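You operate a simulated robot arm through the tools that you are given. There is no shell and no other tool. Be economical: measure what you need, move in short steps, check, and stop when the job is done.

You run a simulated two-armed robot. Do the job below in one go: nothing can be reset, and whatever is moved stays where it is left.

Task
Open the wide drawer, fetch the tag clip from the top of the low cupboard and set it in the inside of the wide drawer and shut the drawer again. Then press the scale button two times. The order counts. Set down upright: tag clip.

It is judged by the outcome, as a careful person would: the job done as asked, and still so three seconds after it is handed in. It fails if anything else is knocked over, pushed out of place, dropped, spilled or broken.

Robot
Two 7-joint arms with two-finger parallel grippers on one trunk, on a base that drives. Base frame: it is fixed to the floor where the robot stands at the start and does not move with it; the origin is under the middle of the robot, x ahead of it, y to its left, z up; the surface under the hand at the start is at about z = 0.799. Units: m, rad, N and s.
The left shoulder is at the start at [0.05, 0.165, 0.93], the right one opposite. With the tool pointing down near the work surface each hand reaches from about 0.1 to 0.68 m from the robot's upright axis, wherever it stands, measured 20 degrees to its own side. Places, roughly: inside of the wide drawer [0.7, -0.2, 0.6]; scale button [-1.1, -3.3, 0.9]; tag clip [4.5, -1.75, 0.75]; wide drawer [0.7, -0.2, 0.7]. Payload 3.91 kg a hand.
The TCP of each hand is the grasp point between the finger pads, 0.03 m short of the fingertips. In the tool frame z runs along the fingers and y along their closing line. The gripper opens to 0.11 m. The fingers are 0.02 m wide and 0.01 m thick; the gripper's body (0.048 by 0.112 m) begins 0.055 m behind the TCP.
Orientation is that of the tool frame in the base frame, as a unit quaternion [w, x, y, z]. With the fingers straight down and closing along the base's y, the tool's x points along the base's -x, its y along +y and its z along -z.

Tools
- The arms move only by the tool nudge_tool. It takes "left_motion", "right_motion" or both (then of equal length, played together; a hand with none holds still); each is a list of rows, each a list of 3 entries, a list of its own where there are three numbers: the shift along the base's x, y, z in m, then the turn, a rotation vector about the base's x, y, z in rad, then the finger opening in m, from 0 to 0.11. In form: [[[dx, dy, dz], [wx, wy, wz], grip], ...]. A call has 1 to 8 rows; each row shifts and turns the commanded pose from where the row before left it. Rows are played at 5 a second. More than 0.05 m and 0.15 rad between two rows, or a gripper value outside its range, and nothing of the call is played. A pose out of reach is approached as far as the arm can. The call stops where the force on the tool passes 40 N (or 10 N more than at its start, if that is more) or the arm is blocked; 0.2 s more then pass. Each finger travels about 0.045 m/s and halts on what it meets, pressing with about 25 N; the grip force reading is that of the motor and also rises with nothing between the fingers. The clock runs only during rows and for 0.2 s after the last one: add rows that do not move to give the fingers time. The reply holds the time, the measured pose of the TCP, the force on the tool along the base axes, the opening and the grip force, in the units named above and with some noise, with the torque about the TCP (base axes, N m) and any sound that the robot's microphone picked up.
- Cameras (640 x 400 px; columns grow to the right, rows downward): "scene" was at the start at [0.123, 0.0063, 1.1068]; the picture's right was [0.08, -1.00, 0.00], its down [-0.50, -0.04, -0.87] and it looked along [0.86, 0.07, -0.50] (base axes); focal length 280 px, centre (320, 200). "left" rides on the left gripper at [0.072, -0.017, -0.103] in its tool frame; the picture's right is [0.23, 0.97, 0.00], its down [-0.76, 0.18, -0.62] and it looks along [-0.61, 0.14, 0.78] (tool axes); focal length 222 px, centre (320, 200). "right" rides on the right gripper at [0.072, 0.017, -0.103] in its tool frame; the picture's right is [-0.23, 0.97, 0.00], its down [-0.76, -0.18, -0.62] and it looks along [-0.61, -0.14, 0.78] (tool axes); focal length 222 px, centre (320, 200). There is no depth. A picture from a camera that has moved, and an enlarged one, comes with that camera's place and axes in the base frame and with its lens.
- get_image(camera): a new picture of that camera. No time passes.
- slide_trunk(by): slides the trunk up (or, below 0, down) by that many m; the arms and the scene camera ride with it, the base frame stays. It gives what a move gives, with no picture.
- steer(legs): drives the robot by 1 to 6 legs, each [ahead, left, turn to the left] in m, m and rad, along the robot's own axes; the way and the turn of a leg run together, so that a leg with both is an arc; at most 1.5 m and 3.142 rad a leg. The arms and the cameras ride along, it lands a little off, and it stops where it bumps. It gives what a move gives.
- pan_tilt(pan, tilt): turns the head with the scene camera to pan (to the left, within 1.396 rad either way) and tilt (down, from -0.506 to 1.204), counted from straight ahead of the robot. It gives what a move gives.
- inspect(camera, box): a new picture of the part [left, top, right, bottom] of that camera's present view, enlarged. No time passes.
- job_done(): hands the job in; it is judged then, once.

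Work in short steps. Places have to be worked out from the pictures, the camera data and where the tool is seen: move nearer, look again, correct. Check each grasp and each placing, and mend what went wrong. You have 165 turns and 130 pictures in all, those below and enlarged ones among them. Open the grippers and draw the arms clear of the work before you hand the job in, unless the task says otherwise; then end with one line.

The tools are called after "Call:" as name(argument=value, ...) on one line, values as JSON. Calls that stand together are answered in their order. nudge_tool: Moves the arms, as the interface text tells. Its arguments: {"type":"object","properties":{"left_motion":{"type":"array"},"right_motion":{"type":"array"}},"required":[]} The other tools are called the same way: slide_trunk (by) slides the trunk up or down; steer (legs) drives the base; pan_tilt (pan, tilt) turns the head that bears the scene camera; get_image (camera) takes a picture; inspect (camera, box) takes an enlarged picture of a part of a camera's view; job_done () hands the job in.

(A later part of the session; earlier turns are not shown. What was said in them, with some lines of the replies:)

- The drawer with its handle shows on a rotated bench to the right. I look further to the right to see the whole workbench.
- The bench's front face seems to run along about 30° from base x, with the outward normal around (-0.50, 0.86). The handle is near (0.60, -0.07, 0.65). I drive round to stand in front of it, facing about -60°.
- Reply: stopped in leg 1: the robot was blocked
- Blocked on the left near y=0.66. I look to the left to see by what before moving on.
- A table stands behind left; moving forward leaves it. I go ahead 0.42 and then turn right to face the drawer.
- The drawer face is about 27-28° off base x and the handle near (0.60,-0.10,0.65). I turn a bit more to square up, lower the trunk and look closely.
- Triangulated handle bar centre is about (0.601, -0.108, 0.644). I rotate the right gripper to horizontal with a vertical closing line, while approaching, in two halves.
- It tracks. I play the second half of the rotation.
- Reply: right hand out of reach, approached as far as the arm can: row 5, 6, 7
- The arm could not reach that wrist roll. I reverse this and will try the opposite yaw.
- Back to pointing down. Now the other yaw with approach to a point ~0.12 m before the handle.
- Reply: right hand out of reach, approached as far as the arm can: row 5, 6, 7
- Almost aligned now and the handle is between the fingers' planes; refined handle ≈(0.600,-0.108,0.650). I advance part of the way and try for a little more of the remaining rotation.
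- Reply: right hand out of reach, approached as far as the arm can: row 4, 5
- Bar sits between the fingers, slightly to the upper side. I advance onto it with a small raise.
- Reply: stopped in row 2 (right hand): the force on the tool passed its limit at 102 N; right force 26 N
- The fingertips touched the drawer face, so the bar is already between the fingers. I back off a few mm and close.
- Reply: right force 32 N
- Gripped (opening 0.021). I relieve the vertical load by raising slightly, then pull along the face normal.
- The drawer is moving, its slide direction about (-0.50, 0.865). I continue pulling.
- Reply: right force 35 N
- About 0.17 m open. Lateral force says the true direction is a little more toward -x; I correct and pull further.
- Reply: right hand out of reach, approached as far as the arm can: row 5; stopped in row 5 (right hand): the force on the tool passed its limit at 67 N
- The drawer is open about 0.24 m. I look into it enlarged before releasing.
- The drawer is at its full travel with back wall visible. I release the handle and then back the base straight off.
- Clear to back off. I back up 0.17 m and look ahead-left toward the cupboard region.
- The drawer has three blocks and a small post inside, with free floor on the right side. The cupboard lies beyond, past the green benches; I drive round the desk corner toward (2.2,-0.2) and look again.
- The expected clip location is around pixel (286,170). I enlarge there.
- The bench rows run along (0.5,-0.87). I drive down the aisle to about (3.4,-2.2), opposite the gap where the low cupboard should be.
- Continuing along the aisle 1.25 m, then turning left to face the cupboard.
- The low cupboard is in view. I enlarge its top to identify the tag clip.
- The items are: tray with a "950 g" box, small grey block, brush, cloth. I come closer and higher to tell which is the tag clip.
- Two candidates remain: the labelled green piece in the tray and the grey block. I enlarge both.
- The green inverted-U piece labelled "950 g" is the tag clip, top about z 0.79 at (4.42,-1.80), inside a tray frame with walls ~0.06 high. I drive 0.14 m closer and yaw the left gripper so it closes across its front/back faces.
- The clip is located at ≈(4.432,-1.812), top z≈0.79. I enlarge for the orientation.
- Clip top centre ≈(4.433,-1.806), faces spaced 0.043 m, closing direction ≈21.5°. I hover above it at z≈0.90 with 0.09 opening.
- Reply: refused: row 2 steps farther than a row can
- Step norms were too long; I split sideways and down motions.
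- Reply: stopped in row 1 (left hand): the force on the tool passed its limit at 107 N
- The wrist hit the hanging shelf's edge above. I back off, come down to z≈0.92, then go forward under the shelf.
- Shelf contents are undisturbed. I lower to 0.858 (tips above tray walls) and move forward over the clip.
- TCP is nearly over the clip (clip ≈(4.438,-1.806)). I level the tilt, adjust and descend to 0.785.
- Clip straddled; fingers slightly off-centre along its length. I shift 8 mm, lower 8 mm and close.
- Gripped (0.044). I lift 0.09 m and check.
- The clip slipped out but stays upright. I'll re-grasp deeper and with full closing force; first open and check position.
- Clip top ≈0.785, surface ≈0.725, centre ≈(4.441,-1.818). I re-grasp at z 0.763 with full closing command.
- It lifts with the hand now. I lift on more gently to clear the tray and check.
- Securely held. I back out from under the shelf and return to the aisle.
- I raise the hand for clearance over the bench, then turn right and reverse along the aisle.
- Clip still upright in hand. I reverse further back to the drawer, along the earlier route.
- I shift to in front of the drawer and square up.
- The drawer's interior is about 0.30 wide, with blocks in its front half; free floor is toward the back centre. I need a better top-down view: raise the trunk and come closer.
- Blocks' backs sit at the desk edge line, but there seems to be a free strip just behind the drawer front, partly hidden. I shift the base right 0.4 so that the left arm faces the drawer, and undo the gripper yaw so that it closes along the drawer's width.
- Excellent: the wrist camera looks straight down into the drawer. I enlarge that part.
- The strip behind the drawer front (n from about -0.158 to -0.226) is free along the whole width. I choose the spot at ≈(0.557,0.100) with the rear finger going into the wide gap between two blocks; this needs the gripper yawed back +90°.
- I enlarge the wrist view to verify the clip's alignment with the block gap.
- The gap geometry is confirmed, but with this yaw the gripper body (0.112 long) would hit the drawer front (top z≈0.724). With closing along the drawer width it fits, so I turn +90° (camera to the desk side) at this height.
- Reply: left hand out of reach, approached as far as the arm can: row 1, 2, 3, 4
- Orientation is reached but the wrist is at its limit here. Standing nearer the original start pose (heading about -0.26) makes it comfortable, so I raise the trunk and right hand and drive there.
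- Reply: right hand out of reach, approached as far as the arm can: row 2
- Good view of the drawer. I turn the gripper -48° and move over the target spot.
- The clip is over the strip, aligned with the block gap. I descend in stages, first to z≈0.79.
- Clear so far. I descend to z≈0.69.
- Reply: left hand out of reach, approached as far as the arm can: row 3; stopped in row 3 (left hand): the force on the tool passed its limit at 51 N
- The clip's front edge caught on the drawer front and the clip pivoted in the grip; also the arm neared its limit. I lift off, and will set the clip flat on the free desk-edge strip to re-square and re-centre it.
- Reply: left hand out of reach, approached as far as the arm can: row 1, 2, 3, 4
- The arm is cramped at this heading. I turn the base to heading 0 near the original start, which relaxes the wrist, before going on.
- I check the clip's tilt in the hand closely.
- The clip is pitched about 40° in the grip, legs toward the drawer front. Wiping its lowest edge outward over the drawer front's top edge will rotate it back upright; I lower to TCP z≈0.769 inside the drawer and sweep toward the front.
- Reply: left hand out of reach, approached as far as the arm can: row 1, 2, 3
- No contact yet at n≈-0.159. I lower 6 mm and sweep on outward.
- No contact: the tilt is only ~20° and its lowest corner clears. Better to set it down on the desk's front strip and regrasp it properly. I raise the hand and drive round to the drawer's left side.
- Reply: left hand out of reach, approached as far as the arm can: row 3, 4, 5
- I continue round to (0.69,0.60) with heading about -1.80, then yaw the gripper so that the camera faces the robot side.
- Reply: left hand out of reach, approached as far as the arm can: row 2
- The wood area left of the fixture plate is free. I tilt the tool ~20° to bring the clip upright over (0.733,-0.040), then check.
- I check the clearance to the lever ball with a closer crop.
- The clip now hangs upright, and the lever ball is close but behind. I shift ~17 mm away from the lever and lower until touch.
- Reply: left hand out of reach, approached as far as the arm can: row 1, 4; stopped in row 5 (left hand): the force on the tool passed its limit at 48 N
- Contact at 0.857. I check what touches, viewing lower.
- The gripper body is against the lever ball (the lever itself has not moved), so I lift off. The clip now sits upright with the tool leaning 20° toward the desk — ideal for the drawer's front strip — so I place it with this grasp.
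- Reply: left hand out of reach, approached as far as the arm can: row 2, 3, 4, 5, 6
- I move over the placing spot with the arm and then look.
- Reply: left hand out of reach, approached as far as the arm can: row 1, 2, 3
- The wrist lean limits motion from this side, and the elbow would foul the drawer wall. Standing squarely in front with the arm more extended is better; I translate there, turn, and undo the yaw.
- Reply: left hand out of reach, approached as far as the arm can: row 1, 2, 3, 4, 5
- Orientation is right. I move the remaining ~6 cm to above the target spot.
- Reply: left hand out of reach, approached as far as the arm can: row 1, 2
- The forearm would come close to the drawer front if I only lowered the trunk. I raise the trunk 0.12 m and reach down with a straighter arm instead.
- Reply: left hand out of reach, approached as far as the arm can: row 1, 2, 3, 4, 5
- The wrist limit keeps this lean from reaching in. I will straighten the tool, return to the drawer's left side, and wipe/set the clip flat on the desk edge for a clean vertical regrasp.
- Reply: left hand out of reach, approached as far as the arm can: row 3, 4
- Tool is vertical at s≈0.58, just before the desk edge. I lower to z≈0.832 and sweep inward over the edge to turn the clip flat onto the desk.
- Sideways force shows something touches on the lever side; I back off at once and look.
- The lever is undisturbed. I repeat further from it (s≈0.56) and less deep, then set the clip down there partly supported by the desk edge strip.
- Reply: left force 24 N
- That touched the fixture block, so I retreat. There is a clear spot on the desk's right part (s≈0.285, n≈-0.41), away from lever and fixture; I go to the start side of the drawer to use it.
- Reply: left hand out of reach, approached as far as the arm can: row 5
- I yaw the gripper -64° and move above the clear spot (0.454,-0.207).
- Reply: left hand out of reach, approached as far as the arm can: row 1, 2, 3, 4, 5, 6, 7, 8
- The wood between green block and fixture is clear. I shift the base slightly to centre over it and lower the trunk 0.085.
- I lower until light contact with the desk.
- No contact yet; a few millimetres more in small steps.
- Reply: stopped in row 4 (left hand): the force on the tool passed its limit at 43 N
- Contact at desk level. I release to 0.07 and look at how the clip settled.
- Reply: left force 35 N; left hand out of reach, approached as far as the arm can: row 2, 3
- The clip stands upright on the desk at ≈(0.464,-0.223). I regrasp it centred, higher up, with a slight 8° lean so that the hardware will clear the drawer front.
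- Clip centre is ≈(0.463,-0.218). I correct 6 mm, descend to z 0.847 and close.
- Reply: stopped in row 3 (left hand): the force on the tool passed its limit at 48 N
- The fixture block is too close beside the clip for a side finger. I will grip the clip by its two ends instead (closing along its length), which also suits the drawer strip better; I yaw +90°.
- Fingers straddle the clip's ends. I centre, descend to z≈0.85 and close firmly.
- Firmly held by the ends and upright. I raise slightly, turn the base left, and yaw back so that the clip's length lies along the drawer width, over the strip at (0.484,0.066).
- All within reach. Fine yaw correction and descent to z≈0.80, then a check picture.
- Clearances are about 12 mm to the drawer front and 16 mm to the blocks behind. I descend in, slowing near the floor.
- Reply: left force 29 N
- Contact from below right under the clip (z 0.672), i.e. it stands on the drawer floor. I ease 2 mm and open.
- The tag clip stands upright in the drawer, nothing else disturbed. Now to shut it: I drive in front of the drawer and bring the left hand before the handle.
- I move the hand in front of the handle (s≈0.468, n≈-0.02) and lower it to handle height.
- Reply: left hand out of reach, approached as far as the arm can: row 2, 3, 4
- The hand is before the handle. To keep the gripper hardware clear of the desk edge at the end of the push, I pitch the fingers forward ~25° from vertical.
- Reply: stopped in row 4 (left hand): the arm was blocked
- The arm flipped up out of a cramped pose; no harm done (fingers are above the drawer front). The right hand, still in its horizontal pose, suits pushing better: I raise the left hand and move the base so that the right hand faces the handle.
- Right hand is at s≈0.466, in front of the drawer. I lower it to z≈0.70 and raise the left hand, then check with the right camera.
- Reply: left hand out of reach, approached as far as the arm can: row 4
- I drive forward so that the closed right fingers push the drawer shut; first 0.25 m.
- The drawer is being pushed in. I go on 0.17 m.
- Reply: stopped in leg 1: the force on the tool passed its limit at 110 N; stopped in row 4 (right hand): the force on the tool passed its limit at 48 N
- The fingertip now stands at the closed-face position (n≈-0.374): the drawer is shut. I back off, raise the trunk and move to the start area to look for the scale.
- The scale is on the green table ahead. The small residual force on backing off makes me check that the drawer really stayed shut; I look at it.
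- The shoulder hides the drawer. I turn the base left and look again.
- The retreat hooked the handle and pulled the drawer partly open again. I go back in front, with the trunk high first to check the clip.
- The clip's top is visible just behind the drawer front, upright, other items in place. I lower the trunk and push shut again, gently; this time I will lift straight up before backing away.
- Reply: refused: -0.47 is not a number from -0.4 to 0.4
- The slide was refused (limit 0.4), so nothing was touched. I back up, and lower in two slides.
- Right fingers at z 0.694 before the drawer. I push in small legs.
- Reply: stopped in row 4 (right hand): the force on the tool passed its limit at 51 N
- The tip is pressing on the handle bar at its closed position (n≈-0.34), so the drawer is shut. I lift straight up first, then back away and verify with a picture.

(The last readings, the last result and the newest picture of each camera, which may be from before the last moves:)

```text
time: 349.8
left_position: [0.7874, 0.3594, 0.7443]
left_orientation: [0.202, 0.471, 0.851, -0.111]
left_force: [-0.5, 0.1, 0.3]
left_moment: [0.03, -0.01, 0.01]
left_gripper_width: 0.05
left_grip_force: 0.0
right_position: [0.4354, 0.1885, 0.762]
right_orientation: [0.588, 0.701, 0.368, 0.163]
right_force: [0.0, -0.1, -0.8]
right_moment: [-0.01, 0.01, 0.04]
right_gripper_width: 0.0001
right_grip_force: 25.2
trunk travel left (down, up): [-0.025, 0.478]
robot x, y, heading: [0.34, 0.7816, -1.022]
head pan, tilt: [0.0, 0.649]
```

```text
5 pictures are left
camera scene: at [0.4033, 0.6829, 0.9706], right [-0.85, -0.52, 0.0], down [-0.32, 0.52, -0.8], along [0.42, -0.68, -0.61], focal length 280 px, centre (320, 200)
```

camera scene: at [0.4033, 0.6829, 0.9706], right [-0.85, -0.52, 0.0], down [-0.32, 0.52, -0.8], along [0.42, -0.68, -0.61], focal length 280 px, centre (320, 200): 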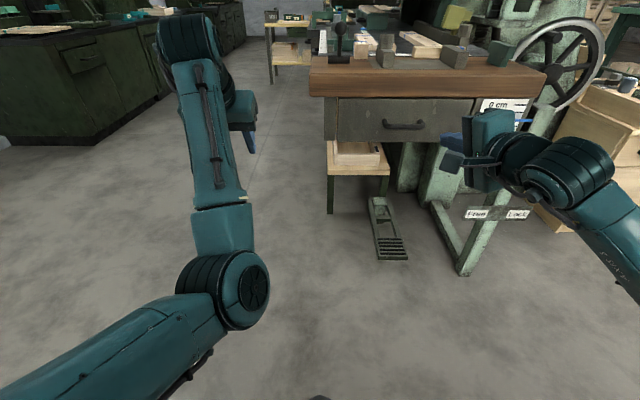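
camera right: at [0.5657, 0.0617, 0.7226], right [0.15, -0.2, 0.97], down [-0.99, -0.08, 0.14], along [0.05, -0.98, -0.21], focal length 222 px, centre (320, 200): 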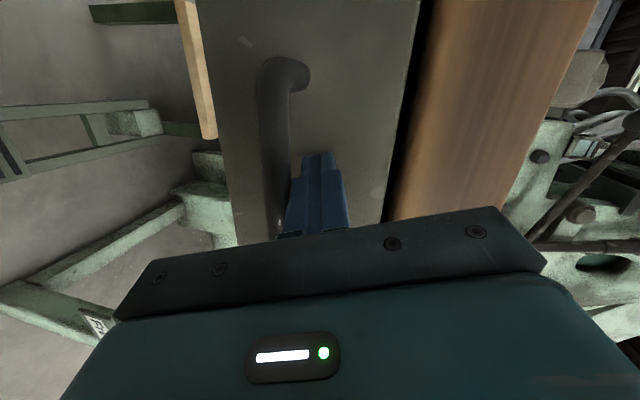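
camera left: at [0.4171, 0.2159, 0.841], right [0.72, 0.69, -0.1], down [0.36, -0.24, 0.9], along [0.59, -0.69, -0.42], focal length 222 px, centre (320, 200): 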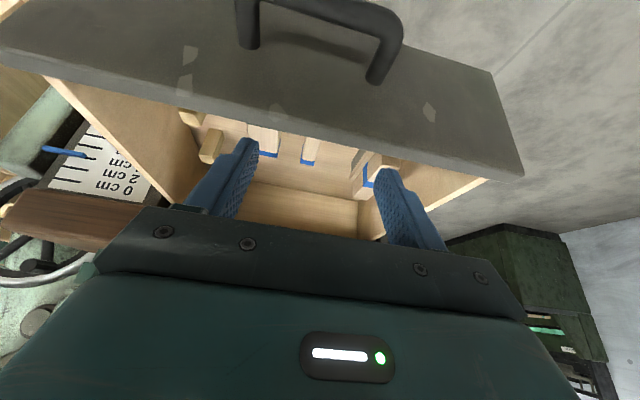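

The drawer is shut. Now to the scale: I raise the trunk and drive round the wooden cabinet toward the green table.

Call:
slide_trunk(by=0.28)

Call:
steer(legs=[[0.18, -0.626, 0], [0, 0, -1.334], [1.13, 0, 0], [0, 0, 0.61], [1.3, 0, 0]])

Call:
pan_tilt(pan=0.0, tilt=0.45)

Call:
get_image(camera="scene")

```text
time: 352.6
left_position: [0.7869, 0.3608, 1.0252]
left_orientation: [0.202, 0.471, 0.852, -0.111]
left_force: [0.7, 0.1, 1.0]
left_moment: [0.0, 0.0, 0.01]
left_gripper_width: 0.0502
left_grip_force: 0.1
right_position: [0.4362, 0.1865, 1.0424]
right_orientation: [0.588, 0.702, 0.368, 0.164]
right_force: [0.0, 0.7, -0.1]
right_moment: [-0.01, -0.03, -0.02]
right_gripper_width: 0.0
right_grip_force: 25.7
trunk travel left (down, up): [-0.305, 0.198]
robot x, y, heading: [0.3423, 0.7818, -1.017]
head pan, tilt: [0.0, 0.649]
```

```text
time: 374.9
left_position: [-1.1036, -2.3483, 1.024]
left_orientation: [0.146, 0.752, 0.618, -0.178]
left_force: [0.8, -0.5, 0.9]
left_moment: [-0.01, -0.01, 0.0]
left_gripper_width: 0.0504
left_grip_force: 0.0
right_position: [-1.478, -2.2337, 1.0407]
right_orientation: [0.607, 0.788, 0.083, -0.064]
right_force: [0.0, -0.3, 0.3]
right_moment: [0.0, 0.0, -0.03]
right_gripper_width: 0.0
right_grip_force: 25.1
trunk travel left (down, up): [-0.305, 0.198]
robot x, y, heading: [-1.1432, -1.7338, -1.77]
head pan, tilt: [0.0, 0.649]
```

```text
time: 375.6
left_position: [-1.105, -2.3485, 1.0247]
left_orientation: [0.147, 0.752, 0.617, -0.179]
left_force: [0.0, -0.2, -0.4]
left_moment: [-0.01, 0.02, 0.0]
left_gripper_width: 0.0502
left_grip_force: 0.0
right_position: [-1.4784, -2.2335, 1.0403]
right_orientation: [0.607, 0.788, 0.084, -0.063]
right_force: [-0.7, 0.2, -0.2]
right_moment: [0.0, -0.02, 0.01]
right_gripper_width: 0.0002
right_grip_force: 24.6
trunk travel left (down, up): [-0.305, 0.198]
robot x, y, heading: [-1.1368, -1.734, -1.774]
head pan, tilt: [0.0, 0.45]
```

```text
4 pictures are left
camera scene: at [-1.1617, -1.8539, 1.2685], right [-0.98, 0.2, 0.0], down [0.09, 0.43, -0.9], along [-0.18, -0.88, -0.44], focal length 280 px, centre (320, 200)
```

scene: 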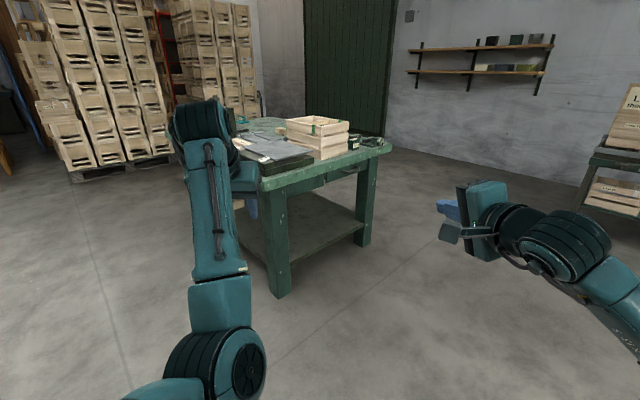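

The scale is on the near corner of the green table. I enlarge that part (expected button near pixel (251,144)).

Call:
inspect(camera="scene", box=[225, 110, 345, 185])

```text
5.33 times, centred on (285, 148) of scene
camera zoom: at [-1.1617, -1.8539, 1.2685], right [-0.98, 0.2, 0.0], down [0.09, 0.43, -0.9], along [-0.18, -0.88, -0.44], focal length 1493 px, centre (507, 480)
```

zoom: 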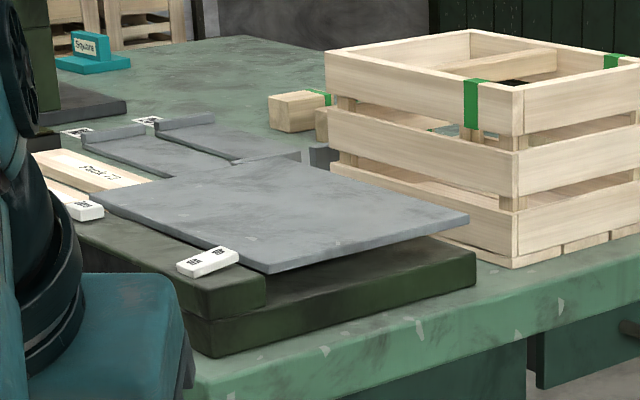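

Two white keys are on the scale's console. I come closer, set the left tool vertical with closed fingers, and use the wrist camera.

Call:
slide_trunk(by=0.06)

Call:
steer(legs=[[0.85, 0.12, 0]])

Call:
nudge_tool(left_motion=[[[0, 0, 0], [0.115, -0.023, 0], 0.0], [[0, 0, 0], [0.115, -0.023, 0], 0.0], [[0, 0, 0], [0.115, -0.023, 0], 0.0], [[0, 0, 0], [0.115, -0.023, 0], 0.0]])

Call:
get_image(camera="left")

```text
time: 376.6
left_position: [-1.1039, -2.3483, 1.0844]
left_orientation: [0.146, 0.752, 0.617, -0.178]
left_force: [-0.6, 0.4, -0.6]
left_moment: [-0.01, 0.01, 0.02]
left_gripper_width: 0.0502
left_grip_force: 0.1
right_position: [-1.4783, -2.2342, 1.1019]
right_orientation: [0.606, 0.788, 0.084, -0.064]
right_force: [0.3, 0.5, 0.3]
right_moment: [0.02, 0.03, -0.03]
right_gripper_width: 0.0
right_grip_force: 25.2
trunk travel left (down, up): [-0.365, 0.138]
robot x, y, heading: [-1.1432, -1.737, -1.774]
head pan, tilt: [0.0, 0.45]
```

```text
time: 381.0
left_position: [-1.1506, -3.1728, 1.0838]
left_orientation: [0.146, 0.752, 0.617, -0.178]
left_force: [0.2, -0.1, 0.2]
left_moment: [-0.01, -0.02, 0.02]
left_gripper_width: 0.0497
left_grip_force: 0.1
right_position: [-1.5251, -3.0573, 1.1009]
right_orientation: [0.607, 0.787, 0.083, -0.064]
right_force: [-0.5, 0.4, 0.3]
right_moment: [0.0, 0.0, 0.05]
right_gripper_width: 0.0
right_grip_force: 25.3
trunk travel left (down, up): [-0.365, 0.138]
robot x, y, heading: [-1.1881, -2.5579, -1.778]
head pan, tilt: [0.0, 0.45]
```

```text
time: 382.0
left_position: [-1.1541, -3.1962, 1.0797]
left_orientation: [-0.001, 0.774, 0.634, 0.001]
left_force: [0.0, -0.9, 0.0]
left_moment: [0.03, -0.01, 0.01]
left_gripper_width: 0.0
left_grip_force: 25.2
left hand out of reach, approached as far as the arm can: row 1, 2
right_position: [-1.5247, -3.0569, 1.1012]
right_orientation: [0.607, 0.788, 0.083, -0.066]
right_force: [-0.3, -1.1, 0.1]
right_moment: [-0.02, 0.01, -0.01]
right_gripper_width: 0.0001
right_grip_force: 25.2
trunk travel left (down, up): [-0.365, 0.138]
robot x, y, heading: [-1.1873, -2.559, -1.774]
head pan, tilt: [0.0, 0.45]
```

```text
2 pictures are left
camera left: at [-1.155, -3.1233, 1.1814], right [1.0, 0.03, 0.0], down [0.02, -0.78, 0.62], along [0.02, -0.62, -0.78], focal length 222 px, centre (320, 200)
```

left: 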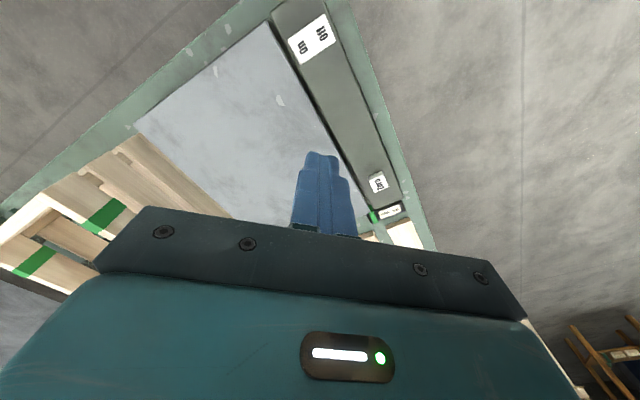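

The small white key (far end of the console) is the button at ≈(-1.05,-3.33,0.867); the larger one is the display. It is out of reach from here, so I move round to the table's other side.

Call:
steer(legs=[[0, 0.507, 0], [0.165, 0, 0], [0, 0, -0.626]])

```text
time: 389.8
left_position: [-1.0407, -3.3656, 1.078]
left_orientation: [0.0, 0.925, 0.379, 0.001]
left_force: [-0.4, 0.3, 0.6]
left_moment: [-0.01, -0.01, -0.02]
left_gripper_width: 0.0
left_grip_force: 25.1
right_position: [-1.27, -3.0407, 1.1011]
right_orientation: [0.561, 0.778, -0.152, -0.24]
right_force: [0.3, 0.7, -0.4]
right_moment: [0.02, -0.01, 0.0]
right_gripper_width: 0.0
right_grip_force: 25.1
trunk travel left (down, up): [-0.365, 0.138]
robot x, y, heading: [-0.7074, -2.8215, -2.374]
head pan, tilt: [0.0, 0.45]
```

The hand is almost above the button. I adjust, lower to a hover, and take an enlarged look.

Call:
nudge_tool(left_motion=[[[-0.009, 0.038, 0], [0, 0, 0], 0.0], [[0, 0, -0.045], [0, 0, 0], 0.0], [[0, 0, -0.045], [0, 0, 0], 0.0], [[0, 0, -0.03], [0, 0, 0], 0.0], [[0, 0, 0], [0, 0, 0], 0.0]])

Call:
inspect(camera="left", box=[200, 40, 440, 240])

```text
time: 390.9
left_position: [-1.0598, -3.3428, 0.9568]
left_orientation: [0.0, 0.926, 0.378, 0.002]
left_force: [0.5, -0.1, -0.4]
left_moment: [0.0, 0.0, 0.02]
left_gripper_width: 0.0
left_grip_force: 25.2
left hand out of reach, approached as far as the arm can: row 1
right_position: [-1.2687, -3.0416, 1.1025]
right_orientation: [0.561, 0.777, -0.153, -0.241]
right_force: [0.1, -0.2, -0.4]
right_moment: [-0.01, 0.01, 0.04]
right_gripper_width: 0.0002
right_grip_force: 25.2
trunk travel left (down, up): [-0.365, 0.138]
robot x, y, heading: [-0.7077, -2.8149, -2.37]
head pan, tilt: [0.0, 0.45]
```

```text
2.00 times, centred on (320, 140) of left
camera zoom: at [-1.0195, -3.2801, 1.0601], right [0.84, -0.54, 0.0], down [-0.42, -0.66, 0.62], along [-0.33, -0.53, -0.78], focal length 444 px, centre (320, 320)
```

zoom: 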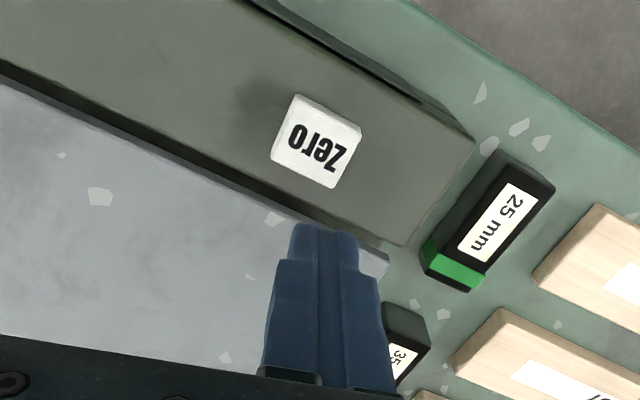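

The key reads "Zero" — the scale button, at (-1.050,-3.329,0.868). I centre above it and lower to just over its top.

Call:
nudge_tool(left_motion=[[[0.0095, 0.0137, 0], [0, 0, 0], 0.0], [[0, 0, -0.03], [0, 0, 0], 0.0], [[0, 0, -0.014], [0, 0, 0], 0.0], [[0, 0, 0], [0, 0, 0], 0.0]])

```text
time: 391.9
left_position: [-1.0521, -3.3276, 0.9135]
left_orientation: [-0.001, 0.926, 0.378, 0.002]
left_force: [0.0, 1.0, -0.9]
left_moment: [0.0, 0.0, -0.01]
left_gripper_width: 0.0001
left_grip_force: 25.6
right_position: [-1.2695, -3.0413, 1.1031]
right_orientation: [0.561, 0.778, -0.152, -0.24]
right_force: [-0.4, 0.4, -0.9]
right_moment: [0.0, -0.03, 0.04]
right_gripper_width: 0.0001
right_grip_force: 25.0
trunk travel left (down, up): [-0.365, 0.138]
robot x, y, heading: [-0.7111, -2.8206, -2.372]
head pan, tilt: [0.0, 0.45]
```

Positioned (-1.052,-3.328). First press: down in small steps until the force or a click tells.

Call:
nudge_tool(left_motion=[[[0, 0, -0.008], [0, 0, 0], 0.0], [[0, 0, -0.005], [0, 0, 0], 0.0], [[0, 0, -0.004], [0, 0, 0], 0.0], [[0, 0, -0.003], [0, 0, 0], 0.0], [[0, 0, -0.003], [0, 0, 0], 0.0]])

```text
time: 393.1
left_position: [-1.0526, -3.3271, 0.8992]
left_orientation: [0.003, 0.925, 0.38, -0.004]
left_force: [1.8, -4.7, 30.0]
left_moment: [-0.07, -0.11, -0.08]
left_gripper_width: 0.0002
left_grip_force: 24.6
right_position: [-1.2679, -3.0401, 1.1039]
right_orientation: [0.562, 0.776, -0.152, -0.24]
right_force: [-0.1, -0.2, 0.0]
right_moment: [-0.02, 0.0, -0.02]
right_gripper_width: 0.0003
right_grip_force: 25.3
trunk travel left (down, up): [-0.365, 0.138]
robot x, y, heading: [-0.7093, -2.8143, -2.373]
head pan, tilt: [0.0, 0.45]
heard: click
```

One click. I release fully, pause, and press the second time.

Call:
nudge_tool(left_motion=[[[0, 0, 0.012], [0, 0, 0], 0.0], [[0, 0, 0.012], [0, 0, 0], 0.0], [[0, 0, 0], [0, 0, 0], 0.0], [[0, 0, 0], [0, 0, 0], 0.0]])

Call:
nudge_tool(left_motion=[[[0, 0, -0.01], [0, 0, 0], 0.0], [[0, 0, -0.005], [0, 0, 0], 0.0], [[0, 0, -0.004], [0, 0, 0], 0.0], [[0, 0, -0.003], [0, 0, 0], 0.0], [[0, 0, -0.002], [0, 0, 0], 0.0]])

```text
time: 394.1
left_position: [-1.0527, -3.3258, 0.9156]
left_orientation: [-0.001, 0.925, 0.379, 0.002]
left_force: [0.9, 0.0, -0.2]
left_moment: [-0.03, -0.01, 0.06]
left_gripper_width: 0.0
left_grip_force: 25.2
right_position: [-1.2706, -3.04, 1.1023]
right_orientation: [0.562, 0.777, -0.152, -0.24]
right_force: [-0.3, -0.3, 0.0]
right_moment: [-0.01, 0.02, -0.01]
right_gripper_width: 0.0
right_grip_force: 25.0
trunk travel left (down, up): [-0.365, 0.138]
robot x, y, heading: [-0.7106, -2.8216, -2.376]
head pan, tilt: [0.0, 0.45]
```

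```text
time: 395.4
left_position: [-1.0511, -3.3263, 0.8988]
left_orientation: [0.003, 0.925, 0.379, -0.003]
left_force: [5.9, 1.8, 31.8]
left_moment: [0.13, -0.22, -0.16]
left_gripper_width: 0.0001
left_grip_force: 25.5
right_position: [-1.2678, -3.0387, 1.1035]
right_orientation: [0.562, 0.776, -0.152, -0.24]
right_force: [0.2, -0.4, -0.5]
right_moment: [-0.01, -0.02, 0.01]
right_gripper_width: 0.0
right_grip_force: 24.4
trunk travel left (down, up): [-0.365, 0.138]
robot x, y, heading: [-0.7068, -2.8186, -2.37]
head pan, tilt: [0.0, 0.45]
heard: click
```

Second click heard. I lift the hand clear, back the base away and open both grippers.

Call:
nudge_tool(left_motion=[[[0, 0, 0.02], [0, 0, 0], 0.0], [[0, 0, 0.045], [0, 0, 0], 0.0], [[0, 0, 0.045], [0, 0, 0], 0.0], [[0, 0, 0.03], [0, 0, 0], 0.0]])

Call:
steer(legs=[[-0.5, 0, 0]])

Call:
nudge_tool(left_motion=[[[0, 0, 0], [0, 0, 0], 0.08], [[0, 0, 0], [0, 0, 0], 0.08], [[0, 0, 0], [0, 0, 0], 0.08], [[0, 0, 0], [0, 0, 0], 0.08], [[0, 0, 0], [0, 0, 0], 0.08]], right_motion=[[[0, 0, 0], [0, 0, 0], 0.08], [[0, 0, 0], [0, 0, 0], 0.08], [[0, 0, 0], [0, 0, 0], 0.08], [[0, 0, 0], [0, 0, 0], 0.08], [[0, 0, 0], [0, 0, 0], 0.08]])

```text
time: 396.4
left_position: [-1.0624, -3.3381, 1.0322]
left_orientation: [0.001, 0.925, 0.379, 0.003]
left_force: [-0.8, -0.9, -0.6]
left_moment: [-0.02, -0.01, 0.0]
left_gripper_width: 0.0001
left_grip_force: 24.7
left hand out of reach, approached as far as the arm can: row 3, 4
right_position: [-1.2703, -3.0413, 1.1012]
right_orientation: [0.56, 0.778, -0.153, -0.24]
right_force: [-0.1, 1.0, -0.1]
right_moment: [-0.04, -0.01, 0.02]
right_gripper_width: 0.0001
right_grip_force: 24.8
trunk travel left (down, up): [-0.365, 0.138]
robot x, y, heading: [-0.7118, -2.8164, -2.375]
head pan, tilt: [0.0, 0.45]
```

```text
time: 399.3
left_position: [-0.6973, -2.9878, 1.0317]
left_orientation: [0.0, 0.925, 0.381, 0.0]
left_force: [0.8, 0.0, -0.4]
left_moment: [0.01, -0.01, 0.03]
left_gripper_width: 0.0
left_grip_force: 24.4
right_position: [-0.9064, -2.692, 1.1013]
right_orientation: [0.562, 0.778, -0.15, -0.238]
right_force: [0.2, 0.7, 0.6]
right_moment: [0.01, 0.01, 0.0]
right_gripper_width: 0.0
right_grip_force: 25.1
trunk travel left (down, up): [-0.365, 0.138]
robot x, y, heading: [-0.3469, -2.47, -2.371]
head pan, tilt: [0.0, 0.45]
```

```text
time: 400.5
left_position: [-0.6983, -2.9886, 1.0314]
left_orientation: [0.0, 0.924, 0.381, 0.002]
left_force: [-1.0, -0.3, -0.1]
left_moment: [0.04, 0.0, 0.01]
left_gripper_width: 0.0798
left_grip_force: 0.0
right_position: [-0.9063, -2.6932, 1.1029]
right_orientation: [0.562, 0.778, -0.15, -0.238]
right_force: [-0.9, 0.5, -0.6]
right_moment: [0.03, -0.02, -0.02]
right_gripper_width: 0.0798
right_grip_force: 0.1
trunk travel left (down, up): [-0.365, 0.138]
robot x, y, heading: [-0.3475, -2.467, -2.366]
head pan, tilt: [0.0, 0.45]
```

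The tag clip is in the shut drawer, two separate clicks were heard from the button, and both arms are clear with grippers open. I hand in.

Call:
job_done()

```text
The job is handed in.
```

The job is handed in: the tag clip is in the wide drawer, the drawer is shut, and I then pressed the scale's "Zero" button twice, hearing one click each time. The first time I shut the drawer, my hand hooked the handle and pulled it partly open. I pushed it shut again, and a picture showed it closed. I saw the clip upright before that last push but did not look inside afterwards. Earlier I briefly bumped a hanging shelf edge, the desk lever and the desk fixture. The shelf and lever looked unmoved, but I did not check the fixture closely.
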